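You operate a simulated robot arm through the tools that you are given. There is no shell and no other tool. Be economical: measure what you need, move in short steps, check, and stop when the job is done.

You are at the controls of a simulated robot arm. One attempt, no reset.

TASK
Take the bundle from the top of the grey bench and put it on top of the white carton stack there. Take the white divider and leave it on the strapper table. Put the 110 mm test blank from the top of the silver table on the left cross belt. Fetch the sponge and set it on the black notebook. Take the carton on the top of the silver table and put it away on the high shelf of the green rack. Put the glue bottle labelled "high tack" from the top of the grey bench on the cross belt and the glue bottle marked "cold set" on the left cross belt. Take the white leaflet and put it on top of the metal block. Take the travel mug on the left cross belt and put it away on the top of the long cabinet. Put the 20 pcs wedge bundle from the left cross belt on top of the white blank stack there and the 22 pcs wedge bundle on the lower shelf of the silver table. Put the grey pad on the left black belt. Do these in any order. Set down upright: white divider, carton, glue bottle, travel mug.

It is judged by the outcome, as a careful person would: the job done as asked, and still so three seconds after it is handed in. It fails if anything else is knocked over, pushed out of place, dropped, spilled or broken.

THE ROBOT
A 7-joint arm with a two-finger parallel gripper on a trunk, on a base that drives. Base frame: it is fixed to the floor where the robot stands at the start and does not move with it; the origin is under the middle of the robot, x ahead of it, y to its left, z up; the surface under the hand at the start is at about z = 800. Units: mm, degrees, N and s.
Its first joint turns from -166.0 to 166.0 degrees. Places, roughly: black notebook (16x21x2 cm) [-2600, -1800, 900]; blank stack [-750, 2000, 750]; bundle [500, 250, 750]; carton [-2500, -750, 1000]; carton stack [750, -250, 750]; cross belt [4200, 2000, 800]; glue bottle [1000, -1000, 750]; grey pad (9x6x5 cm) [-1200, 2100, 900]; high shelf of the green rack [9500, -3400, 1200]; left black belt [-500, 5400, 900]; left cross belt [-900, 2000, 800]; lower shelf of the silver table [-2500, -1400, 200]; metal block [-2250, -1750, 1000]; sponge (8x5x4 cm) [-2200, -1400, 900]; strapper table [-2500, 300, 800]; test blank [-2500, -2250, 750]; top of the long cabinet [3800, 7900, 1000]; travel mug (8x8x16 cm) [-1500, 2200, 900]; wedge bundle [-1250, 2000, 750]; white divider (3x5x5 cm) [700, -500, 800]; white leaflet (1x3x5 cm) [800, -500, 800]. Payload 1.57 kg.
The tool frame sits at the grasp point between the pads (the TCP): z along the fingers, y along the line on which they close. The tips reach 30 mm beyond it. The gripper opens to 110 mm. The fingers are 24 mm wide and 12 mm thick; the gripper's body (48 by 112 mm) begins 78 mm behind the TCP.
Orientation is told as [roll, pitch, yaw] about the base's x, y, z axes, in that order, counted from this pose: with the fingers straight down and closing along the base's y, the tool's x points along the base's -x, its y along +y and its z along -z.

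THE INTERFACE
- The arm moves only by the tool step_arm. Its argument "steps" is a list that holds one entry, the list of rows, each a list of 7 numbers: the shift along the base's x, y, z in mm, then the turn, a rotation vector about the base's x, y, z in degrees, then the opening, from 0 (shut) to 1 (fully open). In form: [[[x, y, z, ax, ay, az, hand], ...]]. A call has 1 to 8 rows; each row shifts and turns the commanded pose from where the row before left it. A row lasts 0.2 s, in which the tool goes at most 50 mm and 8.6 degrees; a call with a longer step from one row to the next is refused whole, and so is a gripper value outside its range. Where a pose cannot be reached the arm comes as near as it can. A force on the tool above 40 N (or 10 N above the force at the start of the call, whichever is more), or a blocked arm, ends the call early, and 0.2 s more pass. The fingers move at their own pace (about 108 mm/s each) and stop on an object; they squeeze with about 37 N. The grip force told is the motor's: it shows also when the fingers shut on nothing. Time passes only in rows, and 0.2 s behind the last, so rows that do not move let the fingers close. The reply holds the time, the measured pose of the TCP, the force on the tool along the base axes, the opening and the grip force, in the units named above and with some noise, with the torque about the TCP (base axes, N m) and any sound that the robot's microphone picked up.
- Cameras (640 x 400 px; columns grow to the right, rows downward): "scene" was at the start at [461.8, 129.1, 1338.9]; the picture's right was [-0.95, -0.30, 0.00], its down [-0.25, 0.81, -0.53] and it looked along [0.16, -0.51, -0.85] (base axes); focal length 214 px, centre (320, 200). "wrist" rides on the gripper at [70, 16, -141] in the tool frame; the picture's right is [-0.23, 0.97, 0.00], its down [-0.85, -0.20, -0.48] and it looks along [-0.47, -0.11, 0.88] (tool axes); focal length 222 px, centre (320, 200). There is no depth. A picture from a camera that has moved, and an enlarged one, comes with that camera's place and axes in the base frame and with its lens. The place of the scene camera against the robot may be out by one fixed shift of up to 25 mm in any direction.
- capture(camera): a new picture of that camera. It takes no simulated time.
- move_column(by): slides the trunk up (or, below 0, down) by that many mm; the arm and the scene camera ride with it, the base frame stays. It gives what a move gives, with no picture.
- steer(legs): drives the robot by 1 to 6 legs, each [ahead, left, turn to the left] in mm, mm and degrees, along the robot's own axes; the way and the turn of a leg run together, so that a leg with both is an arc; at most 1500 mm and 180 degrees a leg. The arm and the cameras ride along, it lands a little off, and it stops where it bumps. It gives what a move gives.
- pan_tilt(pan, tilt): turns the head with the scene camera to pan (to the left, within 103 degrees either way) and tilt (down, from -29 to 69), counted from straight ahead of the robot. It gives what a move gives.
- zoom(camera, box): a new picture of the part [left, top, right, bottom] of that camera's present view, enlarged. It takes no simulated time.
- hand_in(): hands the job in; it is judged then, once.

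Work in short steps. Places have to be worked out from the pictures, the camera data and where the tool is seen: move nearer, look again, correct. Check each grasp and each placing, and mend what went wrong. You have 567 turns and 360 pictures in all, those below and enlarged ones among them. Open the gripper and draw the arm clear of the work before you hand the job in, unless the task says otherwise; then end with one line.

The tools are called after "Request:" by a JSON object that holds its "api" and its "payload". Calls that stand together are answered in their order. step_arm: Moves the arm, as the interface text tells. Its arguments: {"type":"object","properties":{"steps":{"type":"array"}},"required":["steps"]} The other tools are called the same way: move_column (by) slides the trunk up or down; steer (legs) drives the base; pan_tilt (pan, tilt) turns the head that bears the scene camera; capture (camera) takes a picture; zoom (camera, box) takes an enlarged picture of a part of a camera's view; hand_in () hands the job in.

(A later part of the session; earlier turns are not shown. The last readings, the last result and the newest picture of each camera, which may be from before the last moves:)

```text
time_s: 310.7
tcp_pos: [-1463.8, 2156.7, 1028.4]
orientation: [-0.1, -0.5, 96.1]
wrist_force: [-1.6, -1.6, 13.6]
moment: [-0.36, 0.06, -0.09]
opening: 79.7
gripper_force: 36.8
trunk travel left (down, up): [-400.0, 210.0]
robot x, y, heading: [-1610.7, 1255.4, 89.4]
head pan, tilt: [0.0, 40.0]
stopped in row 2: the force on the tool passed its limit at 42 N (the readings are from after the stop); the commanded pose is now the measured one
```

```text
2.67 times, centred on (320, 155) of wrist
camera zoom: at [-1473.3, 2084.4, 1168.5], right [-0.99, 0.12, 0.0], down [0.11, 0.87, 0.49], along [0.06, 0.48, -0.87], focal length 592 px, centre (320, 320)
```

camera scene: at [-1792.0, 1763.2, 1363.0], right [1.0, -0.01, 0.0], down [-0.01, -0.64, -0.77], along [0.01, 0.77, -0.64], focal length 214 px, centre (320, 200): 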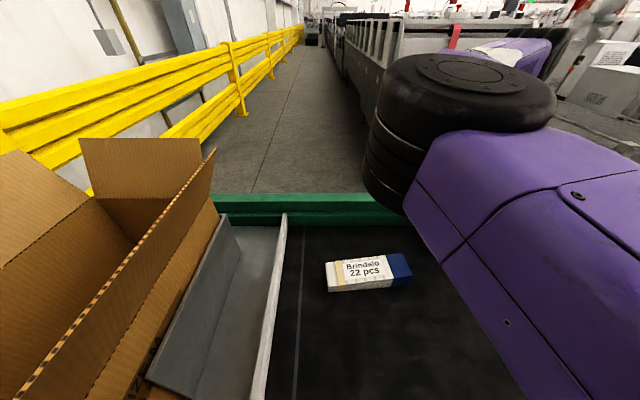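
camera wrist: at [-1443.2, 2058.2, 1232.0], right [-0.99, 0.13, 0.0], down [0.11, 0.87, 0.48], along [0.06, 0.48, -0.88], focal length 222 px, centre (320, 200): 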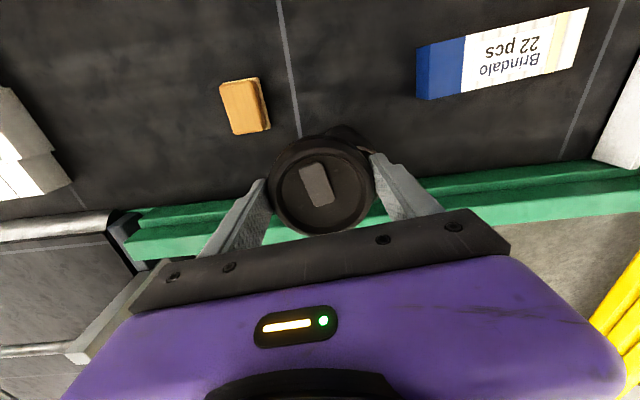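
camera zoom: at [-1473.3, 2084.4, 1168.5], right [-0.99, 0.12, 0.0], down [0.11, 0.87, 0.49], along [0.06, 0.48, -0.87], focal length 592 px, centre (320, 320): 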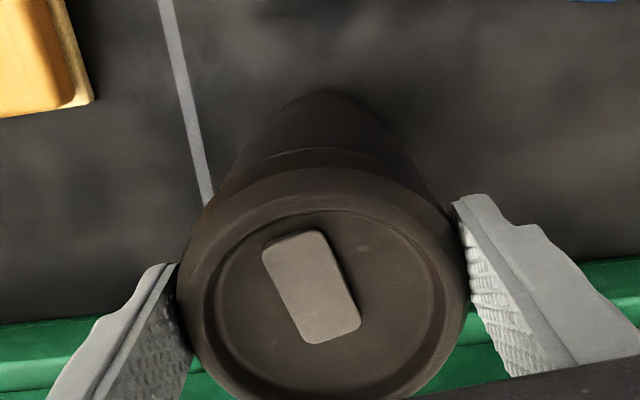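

It looks seated; the lid top is near its original height. I release, rise and inspect.

Request:
{"api": "step_arm", "payload": {"steps": [[[0, 0, 0, 0, 0, 0, 0.9], [0, 0, 0, 0, 0, 0, 1], [0, 0, 20, 0, 0, 0, 1], [0, 20, 30, 0, 0, 0, 1], [0, 20, 0, 0, 0, 0, 1]]]}}

Request:
{"api": "zoom", "payload": {"camera": "wrist", "box": [220, 50, 420, 200]}}

Request:
{"api": "capture", "payload": {"camera": "scene"}}

```text
time_s: 311.9
tcp_pos: [-1464.7, 2198.1, 1075.6]
orientation: [-0.1, -0.5, 96.0]
wrist_force: [0.3, 0.0, 0.2]
moment: [0.0, -0.02, 0.01]
opening: 109.9
gripper_force: 0.1
trunk travel left (down, up): [-400.0, 210.0]
robot x, y, heading: [-1610.8, 1255.3, 89.1]
head pan, tilt: [0.0, 40.0]
```

```text
2.67 times, centred on (320, 125) of wrist
camera zoom: at [-1473.2, 2125.7, 1216.5], right [-0.99, 0.12, 0.0], down [0.11, 0.87, 0.48], along [0.06, 0.48, -0.88], focal length 592 px, centre (320, 400)
```

zoom: 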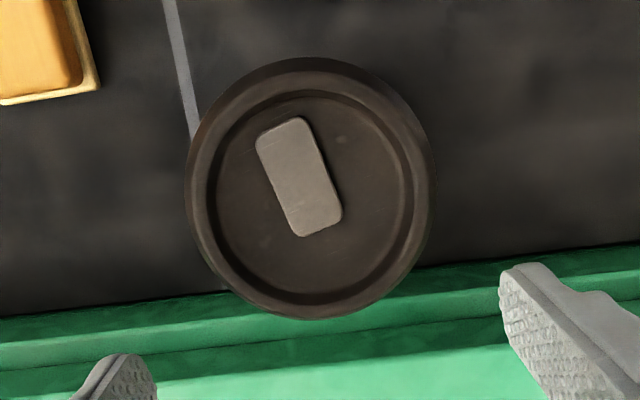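

```text
225 pictures are left
camera scene: at [-1792.2, 1763.2, 1363.0], right [1.0, -0.01, 0.0], down [-0.01, -0.64, -0.77], along [0.01, 0.77, -0.64], focal length 214 px, centre (320, 200)
```

scene: 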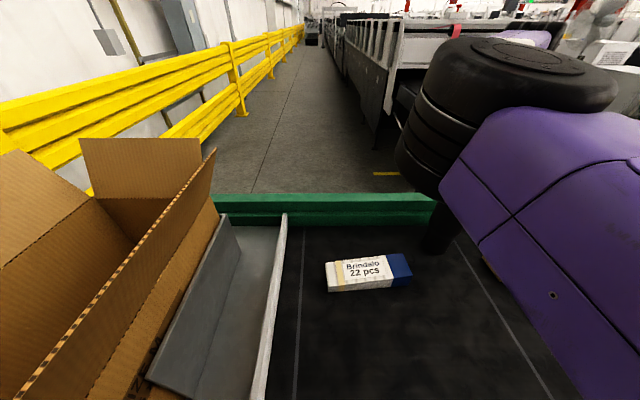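

Request:
{"api": "step_arm", "payload": {"steps": [[[45, 0, 0, 0, 0, 0, 1], [45, 0, 0, 0, 0, 0, 1], [45, 0, 0, 0, 0, 0, 1], [45, 0, 0, 0, 0, 0, 1]]]}}

Request:
{"api": "zoom", "payload": {"camera": "scene", "box": [400, 170, 480, 260]}}

```text
time_s: 312.9
tcp_pos: [-1287.2, 2193.2, 1076.1]
orientation: [-0.1, -0.5, 96.3]
wrist_force: [-1.0, 1.0, 0.1]
moment: [-0.03, -0.06, 0.0]
opening: 110.0
gripper_force: 0.2
trunk travel left (down, up): [-400.0, 210.0]
robot x, y, heading: [-1609.8, 1255.5, 89.4]
head pan, tilt: [0.0, 40.0]
```

```text
4.44 times, centred on (440, 215) of scene
camera zoom: at [-1793.2, 1763.2, 1362.9], right [1.0, -0.01, 0.0], down [-0.01, -0.64, -0.77], along [0.01, 0.77, -0.64], focal length 953 px, centre (-213, 133)
```

zoom: 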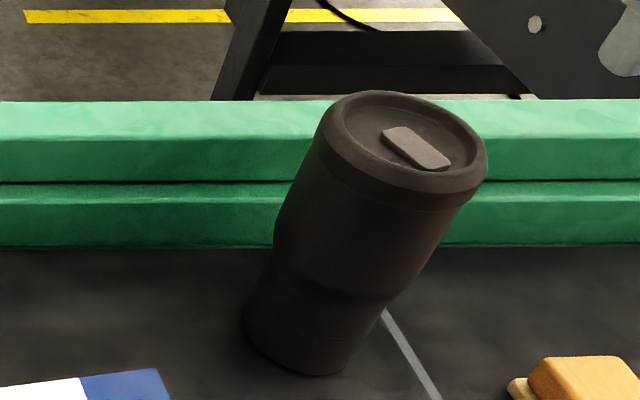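

The lid looks properly seated. The lid is the widest part, so I must grip the body below it with the hand tilted. I move back in front of the mug and tilt the tool about 60° toward horizontal.

Request:
{"api": "step_arm", "payload": {"steps": [[[0, -45, 0, 0, 0, -6, 1], [0, -45, 0, 0, 0, 0, 1], [-30, -38, 0, 0, 0, 0, 1], [-30, -38, 0, 0, 0, 0, 1], [-35, -35, 0, 0, 0, 0, 1], [-40, -25, 0, 0, 0, 0, 1], [-44, -10, 0, 0, 0, 0, 1]]]}}

Request:
{"api": "step_arm", "payload": {"steps": [[[0, 0, 0, 8.5, 0, 0, 1], [0, 0, 0, 8.5, 0, 0, 1], [0, 0, 0, 8.5, 0, 0, 1], [0, 0, 0, 8.5, 0, 0, 1], [0, 0, 0, 8.5, 0, 0, 1], [0, 0, 0, 8.5, 0, 0, 1], [0, 0, 0, 8.5, 0, 0, 1]]]}}

Request:
{"api": "capture", "payload": {"camera": "wrist"}}

Request:
{"api": "capture", "payload": {"camera": "scene"}}

```text
time_s: 314.5
tcp_pos: [-1457.5, 1960.2, 1075.4]
orientation: [0.0, -0.4, 90.0]
wrist_force: [0.8, 0.7, 1.1]
moment: [-0.02, 0.03, -0.01]
opening: 110.2
gripper_force: 0.1
trunk travel left (down, up): [-400.0, 210.0]
robot x, y, heading: [-1610.3, 1252.6, 89.1]
head pan, tilt: [0.0, 40.0]
```

```text
time_s: 316.1
tcp_pos: [-1437.4, 1997.9, 1076.1]
orientation: [-0.3, -60.0, 90.3]
wrist_force: [0.2, 0.4, -0.4]
moment: [0.01, -0.06, -0.02]
opening: 109.7
gripper_force: 0.1
out of reach, approached as far as the arm can: row 5, 6, 7
trunk travel left (down, up): [-400.0, 210.0]
robot x, y, heading: [-1612.2, 1254.0, 89.3]
head pan, tilt: [0.0, 40.0]
```

```text
223 pictures are left
camera wrist: at [-1453.1, 1840.2, 1087.2], right [-0.97, 0.11, 0.19], down [0.2, 0.01, 0.98], along [0.11, 0.99, -0.04], focal length 222 px, centre (320, 200)
```

wrist: 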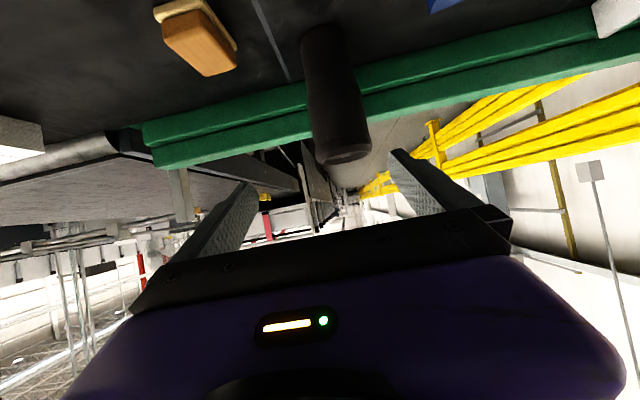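

```text
222 pictures are left
camera scene: at [-1792.4, 1763.1, 1363.1], right [1.0, -0.01, 0.0], down [-0.01, -0.64, -0.77], along [0.01, 0.77, -0.64], focal length 214 px, centre (320, 200)
```

scene: 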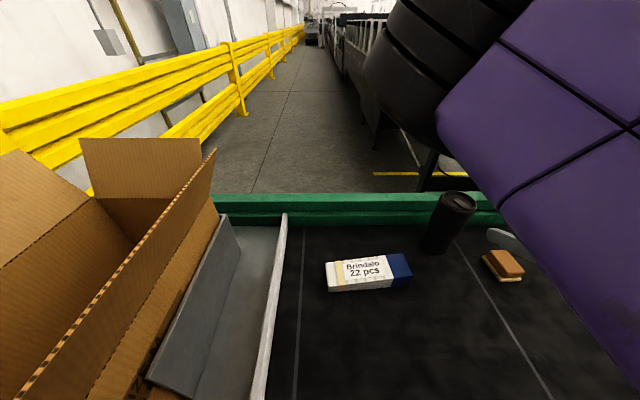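

The tilt is reached with some position drift. I now lower in front of the mug and align x to -1465.

Request:
{"api": "step_arm", "payload": {"steps": [[[-10, 10, -30, 0, 0, 0, 1], [-10, 10, -30, 0, 0, 0, 1], [-8, 0, -35, 0, 0, 0, 1], [0, 0, -35, 0, 0, 0, 1]]]}}

Request:
{"api": "capture", "payload": {"camera": "wrist"}}

```text
time_s: 317.1
tcp_pos: [-1463.6, 2015.5, 945.4]
orientation: [-0.2, -59.8, 90.2]
wrist_force: [0.4, 0.3, 0.5]
moment: [-0.01, 0.03, 0.01]
opening: 109.8
gripper_force: 0.1
trunk travel left (down, up): [-400.0, 210.0]
robot x, y, heading: [-1610.3, 1251.6, 89.1]
head pan, tilt: [0.0, 40.0]
```

```text
221 pictures are left
camera wrist: at [-1481.5, 1858.2, 956.6], right [-0.97, 0.11, 0.19], down [0.2, 0.01, 0.98], along [0.11, 0.99, -0.04], focal length 222 px, centre (320, 200)
```

wrist: 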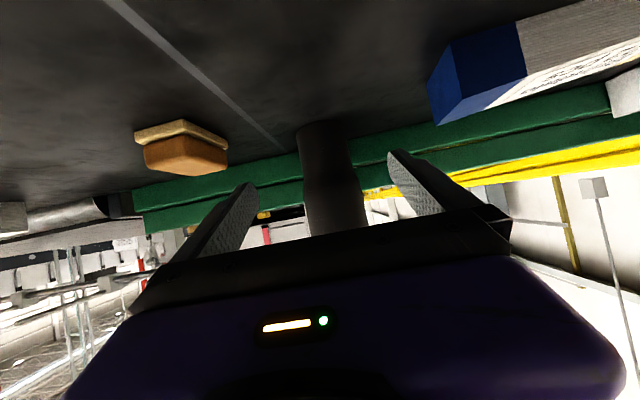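

The mug is centred between the fingers. I advance to its axis.

Request:
{"api": "step_arm", "payload": {"steps": [[[0, 40, 0, 0, 0, 0, 1], [0, 40, 0, 0, 0, 0, 1], [0, 35, 0, 0, 0, 0, 1], [0, 23, 0, 0, 0, 0, 1]]]}}

Request:
{"api": "capture", "payload": {"camera": "wrist"}}

Request:
{"api": "zoom", "payload": {"camera": "scene", "box": [360, 150, 520, 270]}}

```text
time_s: 318.1
tcp_pos: [-1465.0, 2151.8, 949.7]
orientation: [-0.2, -59.9, 90.0]
wrist_force: [0.3, 1.3, 0.6]
moment: [-0.02, 0.04, -0.02]
opening: 109.8
gripper_force: 0.0
trunk travel left (down, up): [-400.0, 210.0]
robot x, y, heading: [-1611.6, 1256.9, 89.6]
head pan, tilt: [0.0, 40.0]
```

```text
220 pictures are left
camera wrist: at [-1480.2, 1995.1, 959.2], right [-0.97, 0.11, 0.2], down [0.2, 0.02, 0.98], along [0.11, 0.99, -0.04], focal length 222 px, centre (320, 200)
```

wrist: 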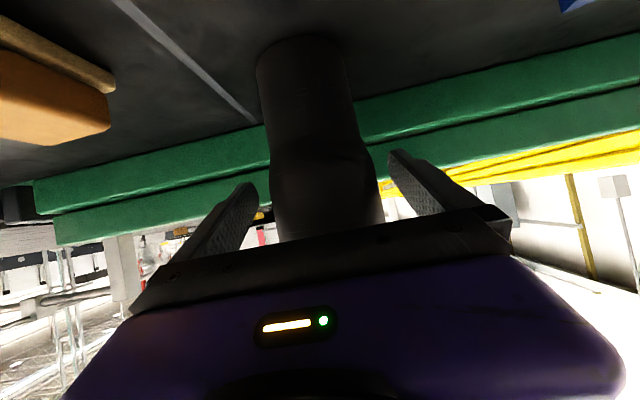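

```text
3.33 times, centred on (440, 210) of scene
camera zoom: at [-1791.9, 1763.3, 1363.0], right [1.0, -0.01, 0.0], down [-0.01, -0.64, -0.77], along [0.01, 0.77, -0.64], focal length 715 px, centre (-80, 167)
```

zoom: 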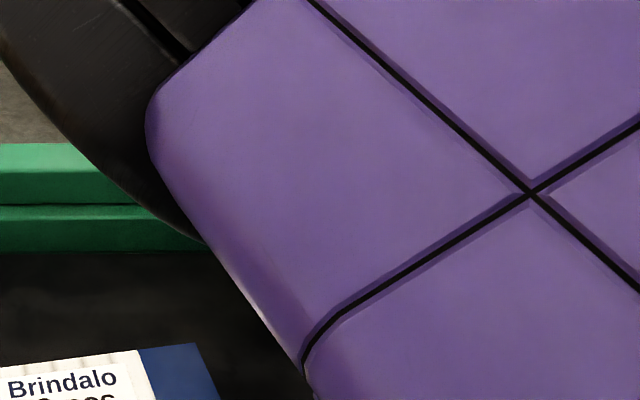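

The TCP is at the wide body section below the lid. I close on it.

Request:
{"api": "step_arm", "payload": {"steps": [[[0, 4, 0, 0, 0, 0, 0.85], [0, 0, 0, 0, 0, 0, 0.6], [0, 0, 0, 0, 0, 0, 0.3], [0, 0, 0, 0, 0, 0, 0.3]]]}}

Request:
{"api": "capture", "payload": {"camera": "wrist"}}

```text
time_s: 319.1
tcp_pos: [-1464.0, 2155.6, 949.0]
orientation: [-0.1, -59.8, 90.1]
wrist_force: [-4.0, 1.0, 1.2]
moment: [0.11, 0.23, 0.04]
opening: 77.4
gripper_force: 36.8
trunk travel left (down, up): [-400.0, 210.0]
robot x, y, heading: [-1613.6, 1258.0, 89.3]
head pan, tilt: [0.0, 40.0]
```

```text
218 pictures are left
camera wrist: at [-1480.5, 1999.4, 958.8], right [-0.97, 0.11, 0.2], down [0.2, 0.02, 0.98], along [0.11, 0.99, -0.04], focal length 222 px, centre (320, 200)
```

wrist: 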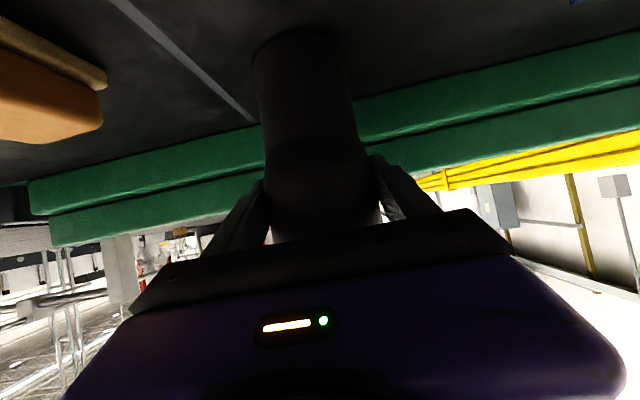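

Gripped at 77.4 mm on the body. I lift very slowly.

Request:
{"api": "step_arm", "payload": {"steps": [[[0, 0, 2, 0, 0, 0, 0.2], [0, 0, 4, 0, 0, 0, 0.2], [0, 0, 7, 0, 0, 0, 0.2], [0, 0, 10, 0, 0, 0, 0.2], [0, 0, 12, 0, 0, 0, 0.2], [0, 0, 15, 0, 0, 0, 0.2]]]}}

Request:
{"api": "capture", "payload": {"camera": "wrist"}}

```text
time_s: 320.5
tcp_pos: [-1464.5, 2156.6, 996.3]
orientation: [-0.2, -59.9, 90.2]
wrist_force: [-0.3, -0.7, -3.1]
moment: [-0.03, 0.0, 0.02]
opening: 77.5
gripper_force: 37.6
trunk travel left (down, up): [-400.0, 210.0]
robot x, y, heading: [-1611.4, 1252.7, 89.4]
head pan, tilt: [0.0, 40.0]
```

```text
217 pictures are left
camera wrist: at [-1480.5, 1999.7, 1005.9], right [-0.97, 0.12, 0.2], down [0.2, 0.02, 0.98], along [0.11, 0.99, -0.04], focal length 222 px, centre (320, 200)
```

wrist: 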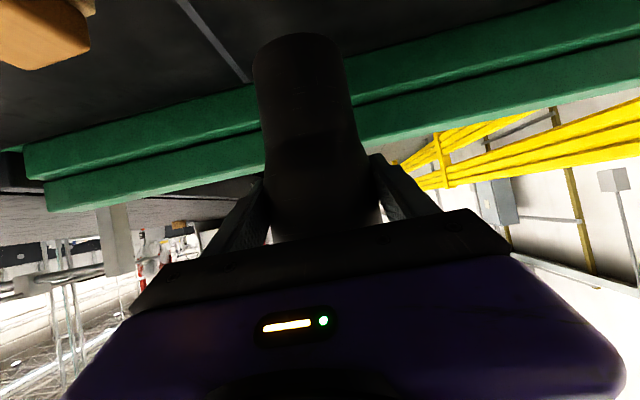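

The mug is up with its lid on. I raise it further and travel out through the gap.

Request:
{"api": "step_arm", "payload": {"steps": [[[0, 0, 15, 0, 0, 0, 0.2], [0, 0, 20, 0, 0, 0, 0.2], [0, 0, 20, 0, 0, 0, 0.2], [0, 0, 10, 0, 0, 0, 0.2]]]}}

Request:
{"api": "steer", "payload": {"legs": [[-480, 0, 0], [0, -840, 0], [0, 0, -59.5]]}}

```text
time_s: 321.5
tcp_pos: [-1465.3, 2157.3, 1061.3]
orientation: [-0.1, -59.7, 90.1]
wrist_force: [0.3, -0.3, -3.8]
moment: [-0.05, -0.02, -0.03]
opening: 77.6
gripper_force: 36.9
trunk travel left (down, up): [-400.0, 210.0]
robot x, y, heading: [-1609.5, 1253.1, 89.6]
head pan, tilt: [0.0, 40.0]
```

```text
time_s: 331.1
tcp_pos: [93.0, 1069.8, 1061.7]
orientation: [-0.3, -59.7, 29.3]
wrist_force: [0.2, 0.1, -2.5]
moment: [-0.02, 0.03, 0.0]
opening: 77.0
gripper_force: 37.4
trunk travel left (down, up): [-400.0, 210.0]
robot x, y, heading: [-768.3, 757.4, 28.7]
head pan, tilt: [0.0, 40.0]
```

Request:
{"api": "steer", "payload": {"legs": [[0, 0, 1.5], [1200, 0, 0], [1200, 0, 0], [0, 0, 60], [1300, 0, 0]]}}

Request:
{"api": "pan_tilt", "payload": {"pan": -40, "tilt": 10}}

Request:
{"api": "capture", "payload": {"camera": "scene"}}

Request:
{"api": "pan_tilt", "payload": {"pan": 0, "tilt": 10}}

Request:
{"api": "capture", "payload": {"camera": "scene"}}

```text
time_s: 352.0
tcp_pos: [1527.4, 4168.2, 1061.4]
orientation: [-0.3, -59.8, 88.6]
wrist_force: [0.7, -0.7, -2.9]
moment: [0.0, 0.01, 0.05]
opening: 77.3
gripper_force: 35.9
trunk travel left (down, up): [-400.0, 210.0]
robot x, y, heading: [1358.0, 3269.3, 88.1]
head pan, tilt: [0.0, 40.0]
```

```text
time_s: 353.1
tcp_pos: [1527.7, 4168.0, 1060.9]
orientation: [0.0, -59.8, 88.7]
wrist_force: [-1.1, 0.6, -3.0]
moment: [-0.03, -0.01, 0.0]
opening: 77.4
gripper_force: 37.2
trunk travel left (down, up): [-400.0, 210.0]
robot x, y, heading: [1356.6, 3267.9, 88.0]
head pan, tilt: [-40.0, 10.0]
```

```text
216 pictures are left
camera scene: at [1249.8, 3767.3, 1410.6], right [0.74, -0.67, 0.0], down [-0.12, -0.13, -0.98], along [0.66, 0.73, -0.17], focal length 214 px, centre (320, 200)
```

scene: 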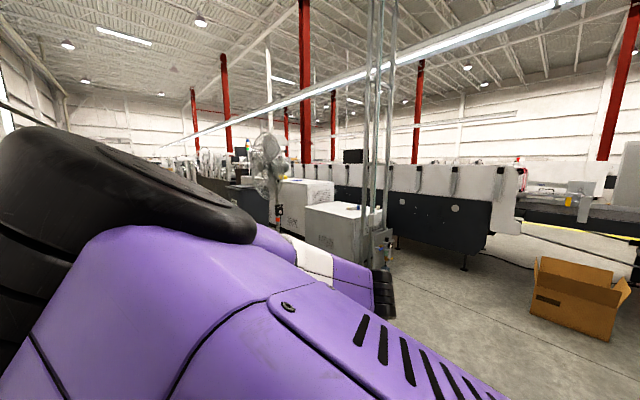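

```text
time_s: 354.2
tcp_pos: [1526.4, 4168.1, 1061.1]
orientation: [-0.2, -59.8, 88.8]
wrist_force: [-0.2, -0.7, -2.5]
moment: [0.01, 0.01, 0.01]
opening: 77.5
gripper_force: 37.0
trunk travel left (down, up): [-400.0, 210.0]
robot x, y, heading: [1358.3, 3270.7, 87.7]
head pan, tilt: [0.0, 10.0]
```

```text
215 pictures are left
camera scene: at [1191.0, 3791.1, 1410.6], right [1.0, -0.04, 0.0], down [-0.01, -0.17, -0.98], along [0.04, 0.98, -0.17], focal length 214 px, centre (320, 200)
```

scene: 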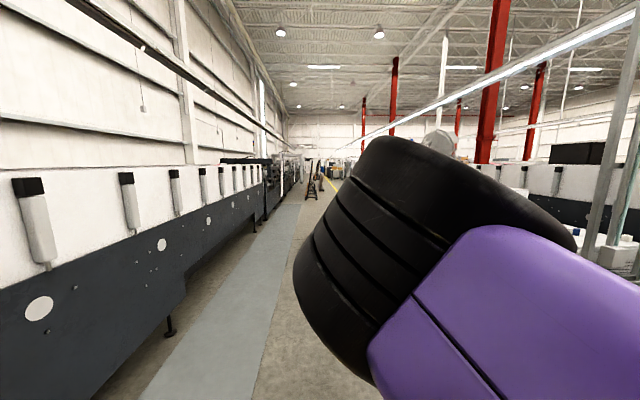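

I continue north along the aisle and look right for the long cabinet.

Request:
{"api": "steer", "payload": {"legs": [[1500, 0, 1], [1300, 0, 0]]}}

Request:
{"api": "pan_tilt", "payload": {"pan": -95, "tilt": 15}}

Request:
{"api": "capture", "payload": {"camera": "scene"}}

Request:
{"api": "pan_tilt", "payload": {"pan": -45, "tilt": 15}}

Request:
{"api": "capture", "payload": {"camera": "scene"}}

```text
time_s: 367.9
tcp_pos: [1562.7, 7009.8, 1059.7]
orientation: [-0.2, -59.8, 89.9]
wrist_force: [0.4, 0.2, -2.1]
moment: [-0.05, 0.01, 0.04]
opening: 77.4
gripper_force: 36.8
trunk travel left (down, up): [-400.0, 210.0]
robot x, y, heading: [1411.4, 6108.8, 89.2]
head pan, tilt: [0.0, 10.0]
```

```text
time_s: 369.6
tcp_pos: [1563.7, 7010.4, 1060.5]
orientation: [-0.2, -59.7, 89.8]
wrist_force: [0.6, -0.4, -1.9]
moment: [-0.03, 0.01, 0.0]
opening: 77.5
gripper_force: 37.0
trunk travel left (down, up): [-400.0, 210.0]
robot x, y, heading: [1408.3, 6106.9, 89.0]
head pan, tilt: [-95.0, 15.0]
```

```text
214 pictures are left
camera scene: at [1325.4, 6523.6, 1402.5], right [-0.1, -0.99, 0.0], down [-0.26, 0.03, -0.97], along [0.96, -0.1, -0.26], focal length 214 px, centre (320, 200)
```

scene: 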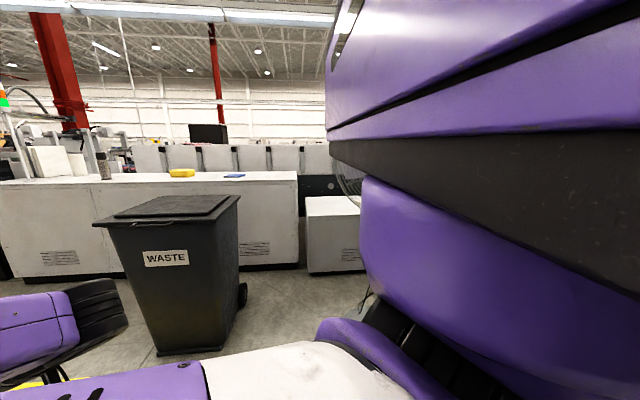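

```text
time_s: 370.8
tcp_pos: [1562.8, 7010.0, 1061.1]
orientation: [-0.3, -59.9, 89.8]
wrist_force: [-1.0, -1.1, -2.5]
moment: [-0.02, -0.01, 0.01]
opening: 77.3
gripper_force: 37.6
trunk travel left (down, up): [-400.0, 210.0]
robot x, y, heading: [1413.7, 6108.0, 89.2]
head pan, tilt: [-45.0, 15.0]
```

```text
213 pictures are left
camera scene: at [1299.6, 6598.1, 1402.5], right [0.69, -0.72, 0.0], down [-0.19, -0.18, -0.97], along [0.69, 0.67, -0.26], focal length 214 px, centre (320, 200)
```

scene: 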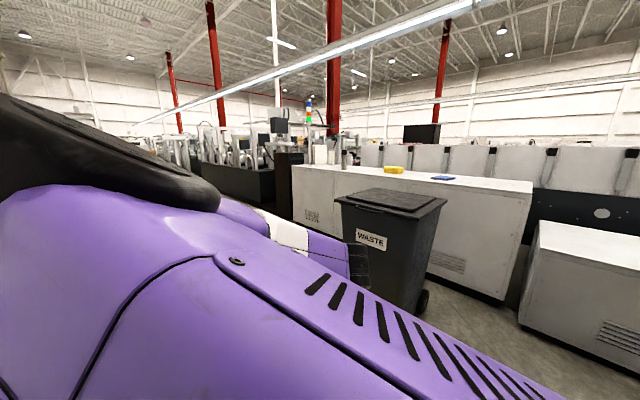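

The long white cabinet's front is near x≈3515, starting at y≈6560; its top may be near z 1100. I raise the trunk 200 so that the mug clears it, turn right, and approach the south part past the waste bin.

Request:
{"api": "move_column", "payload": {"by": 200}}

Request:
{"api": "steer", "payload": {"legs": [[0, 0, -72]]}}

Request:
{"api": "pan_tilt", "payload": {"pan": 0, "tilt": 25}}

Request:
{"api": "capture", "payload": {"camera": "scene"}}

Request:
{"api": "pan_tilt", "payload": {"pan": -70, "tilt": 25}}

Request:
{"api": "capture", "payload": {"camera": "scene"}}

```text
time_s: 373.0
tcp_pos: [1563.1, 7009.1, 1261.7]
orientation: [-0.2, -59.7, 89.8]
wrist_force: [0.7, 0.5, -2.2]
moment: [-0.02, -0.01, -0.01]
opening: 77.3
gripper_force: 36.7
trunk travel left (down, up): [-600.0, 10.0]
robot x, y, heading: [1412.2, 6109.1, 89.0]
head pan, tilt: [-45.0, 15.0]
```

```text
time_s: 376.5
tcp_pos: [2316.2, 6240.6, 1261.3]
orientation: [-0.1, -59.9, 17.6]
wrist_force: [-5.3, 8.7, -2.3]
moment: [0.0, -0.01, 0.18]
opening: 77.4
gripper_force: 37.0
trunk travel left (down, up): [-600.0, 10.0]
robot x, y, heading: [1412.3, 6107.1, 16.9]
head pan, tilt: [-45.0, 15.0]
```

```text
time_s: 377.6
tcp_pos: [2316.4, 6239.5, 1260.0]
orientation: [0.0, -59.8, 17.6]
wrist_force: [-2.1, -1.3, -4.4]
moment: [0.1, 0.14, -0.09]
opening: 77.2
gripper_force: 37.4
trunk travel left (down, up): [-600.0, 10.0]
robot x, y, heading: [1414.4, 6106.7, 16.7]
head pan, tilt: [0.0, 25.0]
```

```text
212 pictures are left
camera scene: at [1864.7, 6444.5, 1586.3], right [0.29, -0.96, 0.0], down [-0.4, -0.12, -0.91], along [0.87, 0.26, -0.42], focal length 214 px, centre (320, 200)
```

scene: 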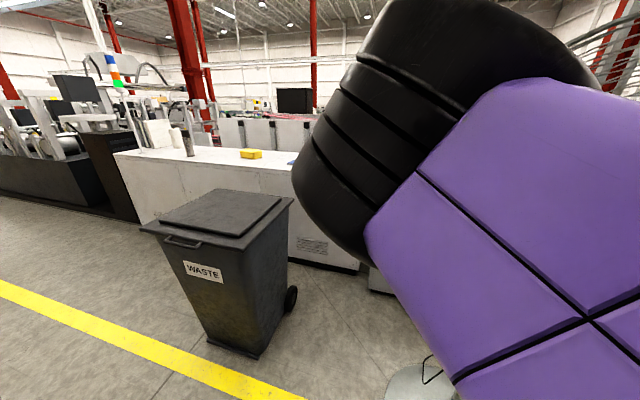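

```text
time_s: 379.0
tcp_pos: [2316.8, 6240.0, 1259.8]
orientation: [0.0, -59.8, 17.6]
wrist_force: [-4.5, -0.9, -5.7]
moment: [0.1, 0.16, -0.17]
opening: 77.4
gripper_force: 37.2
trunk travel left (down, up): [-600.0, 10.0]
robot x, y, heading: [1411.3, 6108.9, 16.7]
head pan, tilt: [-70.0, 25.0]
```

```text
211 pictures are left
camera scene: at [1831.7, 6344.2, 1586.3], right [-0.8, -0.6, 0.0], down [-0.25, 0.34, -0.91], along [0.54, -0.73, -0.42], focal length 214 px, centre (320, 200)
```

scene: 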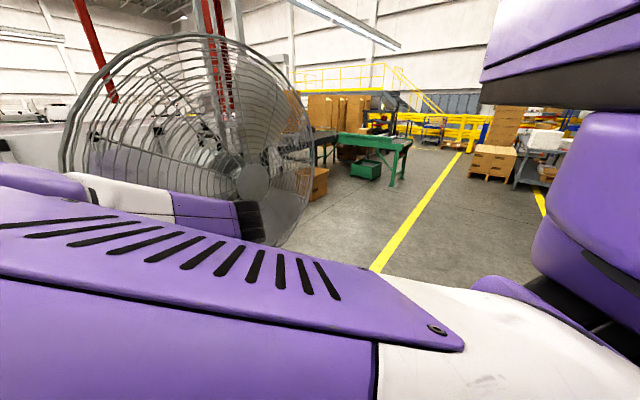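

There is a standing fan just ahead-right, and the readings show light contact with it. I back straight away at once and look.

Request:
{"api": "steer", "payload": {"legs": [[-300, 0, 0]]}}

Request:
{"api": "pan_tilt", "payload": {"pan": -30, "tilt": 10}}

Request:
{"api": "capture", "payload": {"camera": "scene"}}

Request:
{"api": "capture", "payload": {"camera": "wrist"}}

```text
time_s: 381.1
tcp_pos: [2029.4, 6156.6, 1260.7]
orientation: [0.0, -59.8, 18.0]
wrist_force: [0.6, 0.9, -3.1]
moment: [0.01, 0.04, -0.01]
opening: 77.5
gripper_force: 36.9
trunk travel left (down, up): [-600.0, 10.0]
robot x, y, heading: [1125.7, 6020.2, 17.0]
head pan, tilt: [-70.0, 25.0]
```

```text
time_s: 382.1
tcp_pos: [2028.7, 6156.0, 1261.2]
orientation: [-0.1, -59.7, 17.9]
wrist_force: [0.0, -0.5, -2.6]
moment: [-0.01, 0.05, -0.01]
opening: 77.3
gripper_force: 37.2
trunk travel left (down, up): [-600.0, 10.0]
robot x, y, heading: [1124.6, 6021.0, 17.2]
head pan, tilt: [-30.0, 10.0]
```

```text
210 pictures are left
camera scene: at [1578.3, 6311.1, 1610.6], right [-0.22, -0.97, 0.0], down [-0.17, 0.04, -0.98], along [0.96, -0.22, -0.17], focal length 214 px, centre (320, 200)
```

scene: 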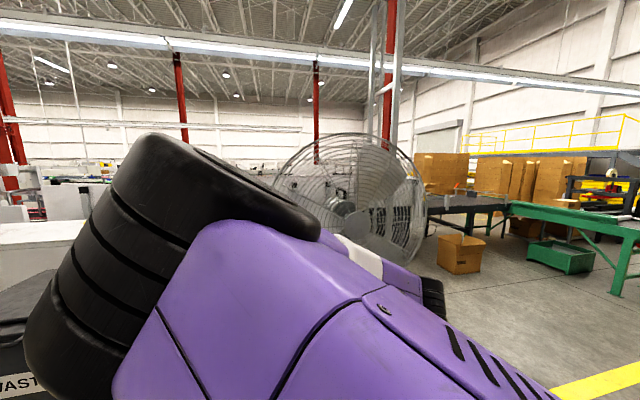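

```text
209 pictures are left
camera wrist: at [1874.2, 6124.6, 1271.6], right [-0.19, 0.96, 0.2], down [0.08, -0.18, 0.98], along [0.98, 0.2, -0.04], focal length 222 px, centre (320, 200)
```

wrist: 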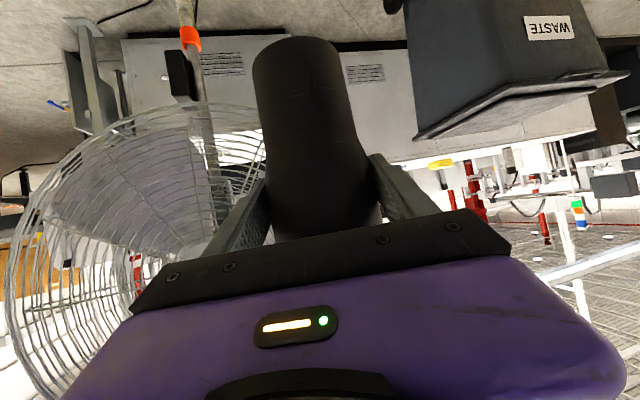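

The mug is still held and the fan stands. The cabinet runs to y≈9400 with its top near z 1062, so I approach it north of the waste bin instead, at y≈8350.

Request:
{"api": "steer", "payload": {"legs": [[0, 0, 73], [1200, 0, 0], [1150, 0, 0], [0, 0, -90]]}}

Request:
{"api": "pan_tilt", "payload": {"pan": 10, "tilt": 25}}

Request:
{"api": "capture", "payload": {"camera": "scene"}}

Request:
{"api": "capture", "payload": {"camera": "wrist"}}

```text
time_s: 400.6
tcp_pos: [1996.9, 8227.6, 1262.1]
orientation: [0.1, -59.7, 2.3]
wrist_force: [0.8, 0.1, -2.6]
moment: [0.0, 0.02, 0.0]
opening: 77.2
gripper_force: 36.5
trunk travel left (down, up): [-600.0, 10.0]
robot x, y, heading: [1089.4, 8339.2, 1.4]
head pan, tilt: [-30.0, 10.0]
```

```text
time_s: 401.7
tcp_pos: [1996.1, 8226.6, 1260.8]
orientation: [0.0, -59.8, 2.2]
wrist_force: [-0.3, 0.5, -1.5]
moment: [-0.02, 0.03, 0.0]
opening: 77.2
gripper_force: 36.7
trunk travel left (down, up): [-600.0, 10.0]
robot x, y, heading: [1091.5, 8339.3, 1.6]
head pan, tilt: [10.0, 25.0]
```

```text
208 pictures are left
camera scene: at [1615.3, 8563.0, 1586.3], right [0.2, -0.98, 0.0], down [-0.41, -0.08, -0.91], along [0.89, 0.18, -0.42], focal length 214 px, centre (320, 200)
```

scene: 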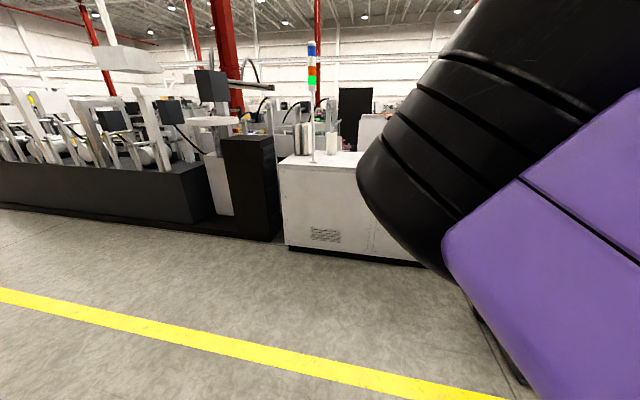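

```text
207 pictures are left
camera wrist: at [1839.1, 8237.3, 1271.6], right [0.08, 0.98, 0.2], down [0.02, -0.2, 0.98], along [1.0, -0.07, -0.04], focal length 222 px, centre (320, 200)
```

wrist: 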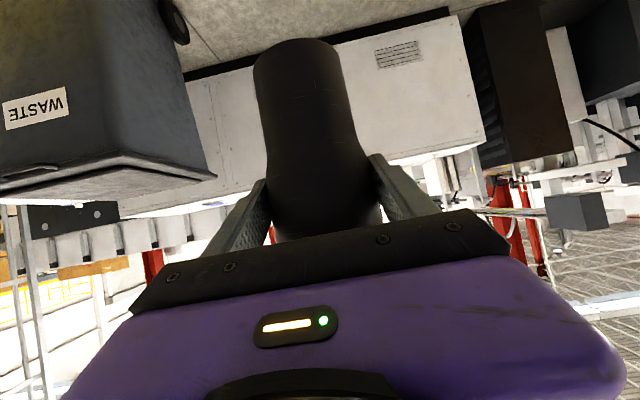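

The way ahead is clear. I drive east 1300 and look again.

Request:
{"api": "steer", "payload": {"legs": [[1300, 0, -1.5]]}}

Request:
{"api": "pan_tilt", "payload": {"pan": 0, "tilt": 30}}

Request:
{"api": "capture", "payload": {"camera": "scene"}}

Request:
{"api": "capture", "payload": {"camera": "wrist"}}

```text
time_s: 408.3
tcp_pos: [3304.2, 8174.2, 1260.6]
orientation: [0.0, -59.8, -0.9]
wrist_force: [0.2, -0.6, -2.6]
moment: [0.0, 0.02, -0.03]
opening: 77.2
gripper_force: 36.8
trunk travel left (down, up): [-600.0, 10.0]
robot x, y, heading: [2400.8, 8334.8, -1.7]
head pan, tilt: [10.0, 25.0]
```

```text
time_s: 409.0
tcp_pos: [3303.4, 8173.2, 1260.7]
orientation: [-0.1, -59.8, -0.8]
wrist_force: [0.5, -0.9, -2.6]
moment: [0.02, 0.02, 0.03]
opening: 77.2
gripper_force: 37.2
trunk travel left (down, up): [-600.0, 10.0]
robot x, y, heading: [2404.6, 8338.0, -1.8]
head pan, tilt: [0.0, 30.0]
```

```text
206 pictures are left
camera scene: at [2940.5, 8516.6, 1578.3], right [-0.03, -1.0, 0.0], down [-0.5, 0.01, -0.87], along [0.87, -0.02, -0.5], focal length 214 px, centre (320, 200)
```

scene: 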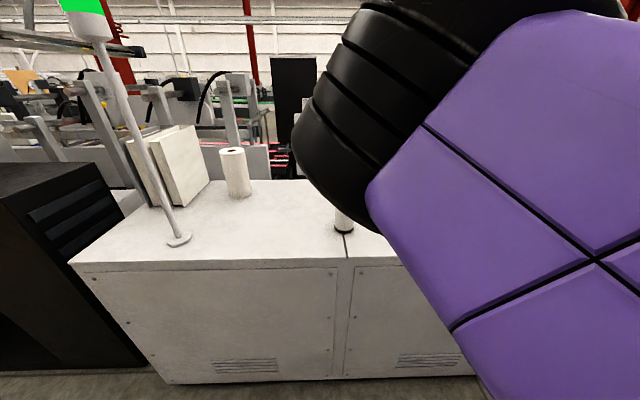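

```text
205 pictures are left
camera wrist: at [3147.0, 8194.5, 1271.5], right [0.13, 0.97, 0.2], down [0.01, -0.2, 0.98], along [0.99, -0.12, -0.04], focal length 222 px, centre (320, 200)
```

wrist: 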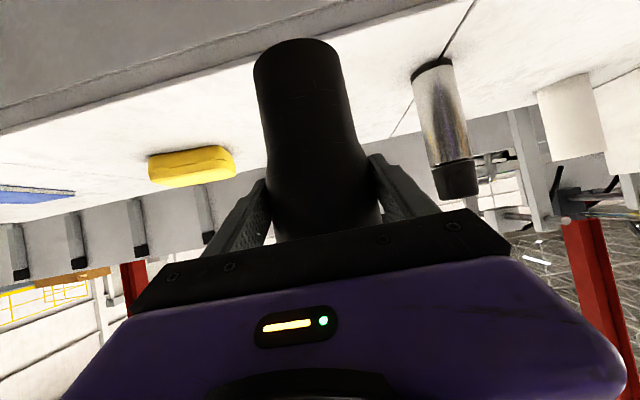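

The cabinet top holds a bottle at (3575,8395) and a yellow item near (3660,7830), with free space between. I drive 330 forward and lower.

Request:
{"api": "steer", "payload": {"legs": [[330, 0, 0]]}}

Request:
{"api": "step_arm", "payload": {"steps": [[[0, 0, -15, 0, 0, 0, 0.2], [0, 0, -20, 0, 0, 0, 0.2], [0, 0, -20, 0, 0, 0, 0.2], [0, 0, -10, 0, 0, 0, 0.2]]]}}

Request:
{"api": "capture", "payload": {"camera": "wrist"}}

Request:
{"api": "capture", "payload": {"camera": "scene"}}

```text
time_s: 411.2
tcp_pos: [3637.0, 8158.2, 1261.3]
orientation: [0.1, -59.8, -1.3]
wrist_force: [0.2, -0.4, -2.7]
moment: [0.0, 0.03, 0.02]
opening: 77.3
gripper_force: 37.2
trunk travel left (down, up): [-600.0, 10.0]
robot x, y, heading: [2737.0, 8327.8, -2.3]
head pan, tilt: [0.0, 30.0]
```

```text
time_s: 412.2
tcp_pos: [3638.0, 8157.0, 1195.6]
orientation: [0.0, -59.7, -1.4]
wrist_force: [0.0, 0.2, -3.9]
moment: [0.02, 0.04, 0.01]
opening: 77.5
gripper_force: 37.2
trunk travel left (down, up): [-600.0, 10.0]
robot x, y, heading: [2741.1, 8325.1, -2.0]
head pan, tilt: [0.0, 30.0]
```

```text
204 pictures are left
camera wrist: at [3480.5, 8177.2, 1207.1], right [0.14, 0.97, 0.2], down [0.01, -0.2, 0.98], along [0.99, -0.13, -0.04], focal length 222 px, centre (320, 200)
```

wrist: 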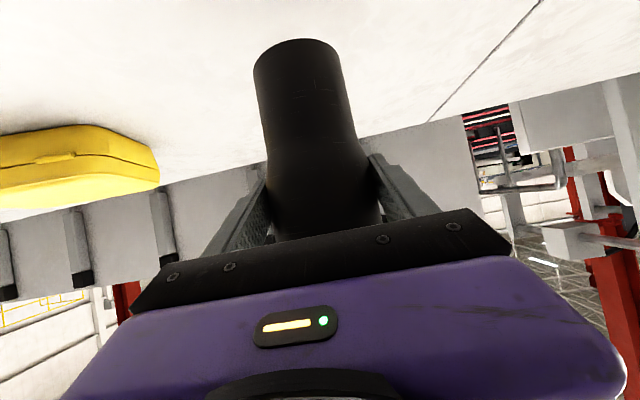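

```text
203 pictures are left
camera scene: at [3276.8, 8501.7, 1578.3], right [-0.04, -1.0, 0.0], down [-0.5, 0.02, -0.87], along [0.87, -0.03, -0.5], focal length 214 px, centre (320, 200)
```

scene: 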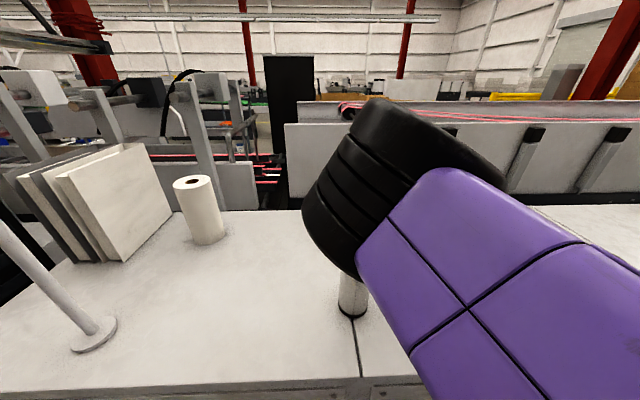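

The tall bottle (top ≈1295) is close to an arm joint that sticks out. I back off 70 and shift right 70 for clearance, then look again.

Request:
{"api": "steer", "payload": {"legs": [[-75, -70, 0]]}}

Request:
{"api": "capture", "payload": {"camera": "scene"}}

Request:
{"api": "capture", "payload": {"camera": "wrist"}}

```text
time_s: 413.4
tcp_pos: [3559.7, 8090.5, 1195.8]
orientation: [0.1, -59.8, -1.3]
wrist_force: [0.1, -0.2, -2.5]
moment: [0.03, 0.02, -0.03]
opening: 77.1
gripper_force: 36.7
trunk travel left (down, up): [-600.0, 10.0]
robot x, y, heading: [2659.3, 8258.8, -1.9]
head pan, tilt: [0.0, 30.0]
```

```text
202 pictures are left
camera scene: at [3199.3, 8435.3, 1578.1], right [-0.03, -1.0, 0.0], down [-0.5, 0.02, -0.87], along [0.87, -0.03, -0.5], focal length 214 px, centre (320, 200)
```

scene: 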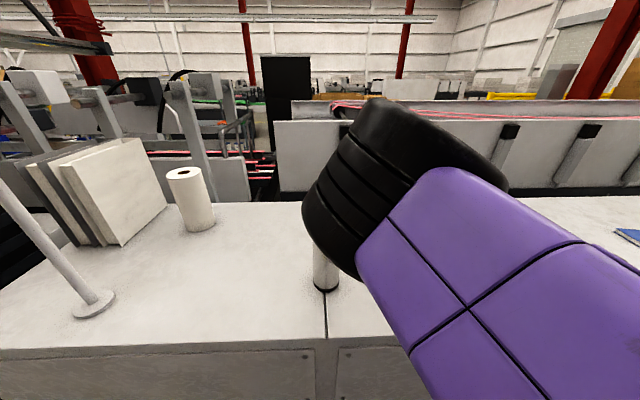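

```text
201 pictures are left
camera wrist: at [3403.4, 8111.1, 1207.2], right [0.14, 0.97, 0.2], down [0.01, -0.2, 0.98], along [0.99, -0.13, -0.04], focal length 222 px, centre (320, 200)
```

wrist: 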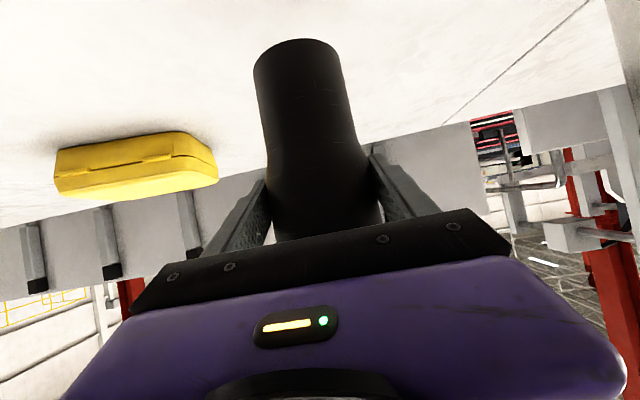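

Judging by the joint's apparent size it is near the camera, at z≈1400, and clears the bottle. I lower the mug slowly.

Request:
{"api": "step_arm", "payload": {"steps": [[[0, 0, -10, 0, 0, 0, 0.2], [0, 0, -8, 0, 0, 0, 0.2], [0, 0, -5, 0, 0, 0, 0.2], [0, 0, -4, 0, 0, 0, 0.2], [0, 0, -4, 0, 0, 0, 0.2], [0, 0, -4, 0, 0, 0, 0.2]]]}}

Request:
{"api": "capture", "payload": {"camera": "wrist"}}

```text
time_s: 414.8
tcp_pos: [3558.3, 8090.7, 1160.9]
orientation: [0.0, -59.9, -1.3]
wrist_force: [-0.7, -0.3, -1.7]
moment: [0.01, 0.05, 0.01]
opening: 77.5
gripper_force: 37.2
trunk travel left (down, up): [-600.0, 10.0]
robot x, y, heading: [2662.8, 8256.7, -1.9]
head pan, tilt: [0.0, 30.0]
```

```text
200 pictures are left
camera wrist: at [3402.6, 8111.1, 1171.4], right [0.14, 0.97, 0.2], down [0.01, -0.2, 0.98], along [0.99, -0.13, -0.04], focal length 222 px, centre (320, 200)
```

wrist: 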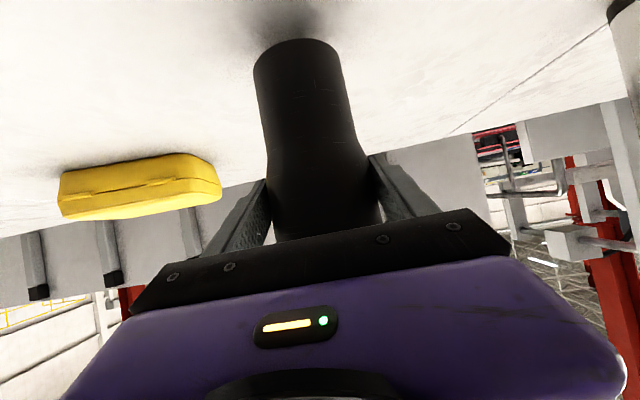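

Nearly there; the shadow is tightening. I continue in small steps.

Request:
{"api": "step_arm", "payload": {"steps": [[[0, 0, -4, 0, 0, 0, 0.2], [0, 0, -4, 0, 0, 0, 0.2], [0, 0, -3, 0, 0, 0, 0.2], [0, 0, -3, 0, 0, 0, 0.2], [0, 0, -3, 0, 0, 0, 0.2], [0, 0, -3, 0, 0, 0, 0.2], [0, 0, -3, 0, 0, 0, 0.2], [0, 0, -3, 0, 0, 0, 0.2]]]}}

Request:
{"api": "capture", "payload": {"camera": "wrist"}}

```text
time_s: 416.6
tcp_pos: [3559.7, 8091.3, 1137.5]
orientation: [-0.1, -60.0, -1.2]
wrist_force: [-5.4, 1.9, 13.3]
moment: [0.18, 0.64, 0.06]
opening: 77.1
gripper_force: 37.2
trunk travel left (down, up): [-600.0, 10.0]
robot x, y, heading: [2656.3, 8260.5, -1.9]
head pan, tilt: [0.0, 30.0]
```

```text
199 pictures are left
camera wrist: at [3403.8, 8111.1, 1148.1], right [0.14, 0.97, 0.2], down [0.01, -0.2, 0.98], along [0.99, -0.13, -0.04], focal length 222 px, centre (320, 200)
```

wrist: 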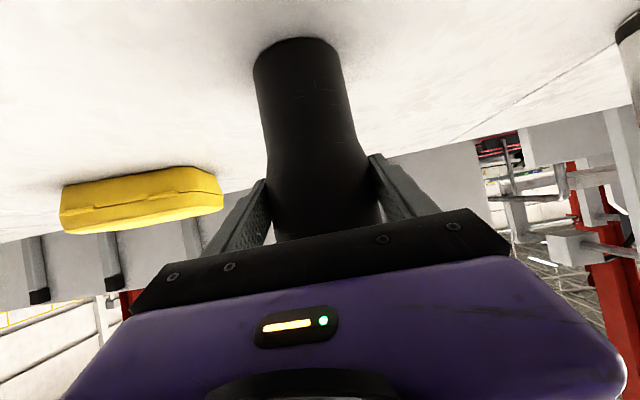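

Contact with 13 N upward. I release and withdraw straight back (driving the base backward).

Request:
{"api": "step_arm", "payload": {"steps": [[[0, 0, 1, 0, 0, 0, 0.85], [0, 0, 0, 0, 0, 0, 1], [0, 0, 0, 0, 0, 0, 1]]]}}

Request:
{"api": "steer", "payload": {"legs": [[-250, 0, 0]]}}

Request:
{"api": "capture", "payload": {"camera": "wrist"}}

Request:
{"api": "capture", "payload": {"camera": "scene"}}

```text
time_s: 417.4
tcp_pos: [3560.6, 8090.7, 1136.3]
orientation: [-0.1, -59.8, -1.2]
wrist_force: [-0.2, 0.2, -1.1]
moment: [-0.04, 0.0, 0.0]
opening: 110.1
gripper_force: 0.1
trunk travel left (down, up): [-600.0, 10.0]
robot x, y, heading: [2662.1, 8258.1, -1.7]
head pan, tilt: [0.0, 30.0]
```

```text
time_s: 419.2
tcp_pos: [3315.3, 8102.6, 1136.1]
orientation: [0.0, -59.8, -1.0]
wrist_force: [0.4, 0.0, -0.4]
moment: [-0.01, 0.01, 0.01]
opening: 109.9
gripper_force: 0.0
trunk travel left (down, up): [-600.0, 10.0]
robot x, y, heading: [2416.9, 8267.5, -2.0]
head pan, tilt: [0.0, 30.0]
```

```text
198 pictures are left
camera wrist: at [3158.3, 8122.5, 1147.4], right [0.13, 0.97, 0.2], down [0.01, -0.2, 0.98], along [0.99, -0.13, -0.04], focal length 222 px, centre (320, 200)
```

wrist: 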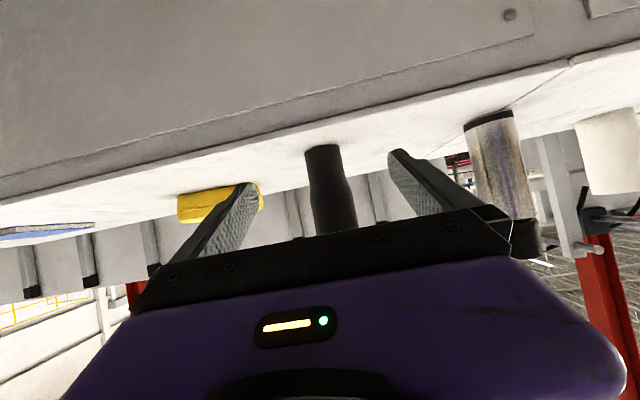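

```text
197 pictures are left
camera scene: at [2951.9, 8445.4, 1578.2], right [-0.03, -1.0, 0.0], down [-0.5, 0.02, -0.87], along [0.87, -0.03, -0.5], focal length 214 px, centre (320, 200)
```

scene: 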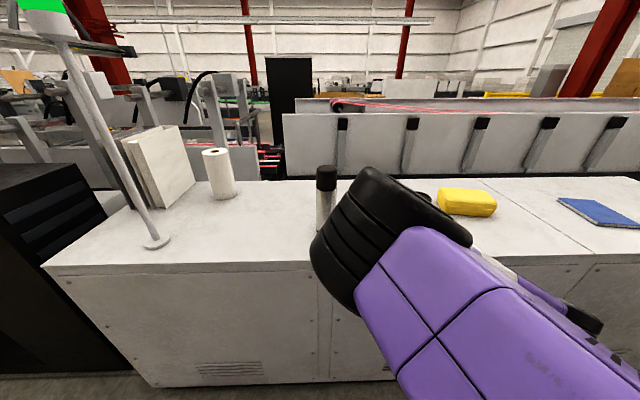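

The mug stands on the long cabinet. I bring the tool back to vertical and lower the trunk, then drive back south.

Request:
{"api": "steer", "payload": {"legs": [[-1000, 0, 0]]}}

Request:
{"api": "step_arm", "payload": {"steps": [[[0, 0, 20, 0, 8.5, 0, 0.8], [0, 0, 20, 0, 8.5, 0, 0.8], [0, 0, 20, 0, 8.5, 0, 0.8], [0, 0, 20, 0, 8.5, 0, 0.8], [0, 0, 20, 0, 8.5, 0, 0.8], [0, 0, 20, 0, 8.5, 0, 0.8], [0, 0, 20, 0, 8.5, 0, 0.8]]]}}

Request:
{"api": "move_column", "payload": {"by": -200}}

Request:
{"api": "steer", "payload": {"legs": [[0, 0, -90], [1500, 0, 0], [1500, 0, 0]]}}

Request:
{"api": "pan_tilt", "payload": {"pan": 30, "tilt": 15}}

Request:
{"api": "capture", "payload": {"camera": "scene"}}

```text
time_s: 424.4
tcp_pos: [2301.1, 8129.4, 1136.3]
orientation: [0.0, -59.9, -1.7]
wrist_force: [-0.4, -0.2, -0.8]
moment: [-0.01, -0.04, -0.03]
opening: 109.8
gripper_force: 0.0
trunk travel left (down, up): [-600.0, 10.0]
robot x, y, heading: [1401.9, 8304.3, -2.5]
head pan, tilt: [0.0, 30.0]
```

```text
time_s: 426.0
tcp_pos: [2300.6, 8129.1, 1275.8]
orientation: [-1.5, 0.0, -0.9]
wrist_force: [-0.9, -0.7, 1.1]
moment: [-0.02, -0.02, 0.01]
opening: 88.0
gripper_force: 0.0
trunk travel left (down, up): [-600.0, 10.0]
robot x, y, heading: [1403.8, 8304.2, -2.5]
head pan, tilt: [0.0, 30.0]
```

```text
time_s: 428.2
tcp_pos: [2301.0, 8128.9, 1075.1]
orientation: [-1.6, -0.3, -1.0]
wrist_force: [0.1, -0.4, -0.4]
moment: [0.03, -0.01, 0.0]
opening: 87.9
gripper_force: 0.1
trunk travel left (down, up): [-400.0, 210.0]
robot x, y, heading: [1406.3, 8306.0, -2.9]
head pan, tilt: [0.0, 30.0]
```

```text
time_s: 446.6
tcp_pos: [1165.2, 4361.7, 1075.8]
orientation: [-1.5, -0.3, -89.4]
wrist_force: [0.3, -0.9, -0.5]
moment: [0.01, 0.02, 0.03]
opening: 87.9
gripper_force: 0.1
trunk travel left (down, up): [-400.0, 210.0]
robot x, y, heading: [1318.0, 5261.8, -90.8]
head pan, tilt: [0.0, 30.0]
```

```text
time_s: 447.5
tcp_pos: [1164.5, 4361.8, 1075.5]
orientation: [-1.5, -0.2, -89.5]
wrist_force: [0.0, 0.6, -0.5]
moment: [0.0, 0.04, 0.02]
opening: 87.9
gripper_force: 0.0
trunk travel left (down, up): [-400.0, 210.0]
robot x, y, heading: [1315.2, 5265.9, -90.9]
head pan, tilt: [30.0, 15.0]
```

```text
196 pictures are left
camera scene: at [1567.2, 4746.2, 1402.5], right [-0.88, -0.48, 0.0], down [-0.13, 0.23, -0.97], along [0.47, -0.85, -0.26], focal length 214 px, centre (320, 200)
```

scene: 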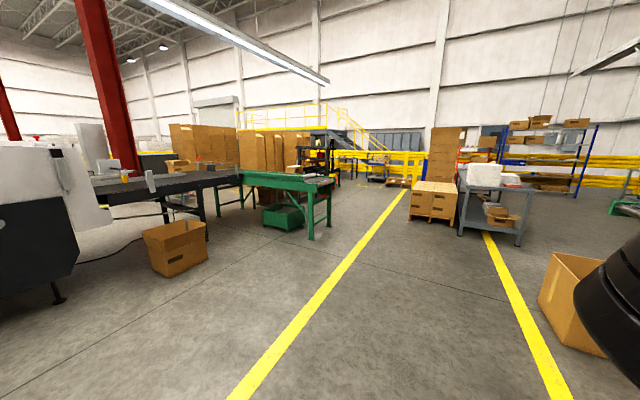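

The route is clear: the cross belt is the green end table on the right line. I return through the gap to the front of the grey bench for the glue bottles and leaflet.

Request:
{"api": "steer", "payload": {"legs": [[1500, 0, 0], [1500, 0, 0], [300, 0, 0]]}}

```text
time_s: 463.8
tcp_pos: [1157.0, 1033.3, 1076.9]
orientation: [-1.6, -0.3, -88.3]
wrist_force: [0.6, 4.4, 1.7]
moment: [-0.02, 0.07, -0.21]
opening: 86.3
gripper_force: 0.1
trunk travel left (down, up): [-400.0, 210.0]
robot x, y, heading: [1290.1, 1938.9, -90.0]
head pan, tilt: [30.0, 15.0]
```

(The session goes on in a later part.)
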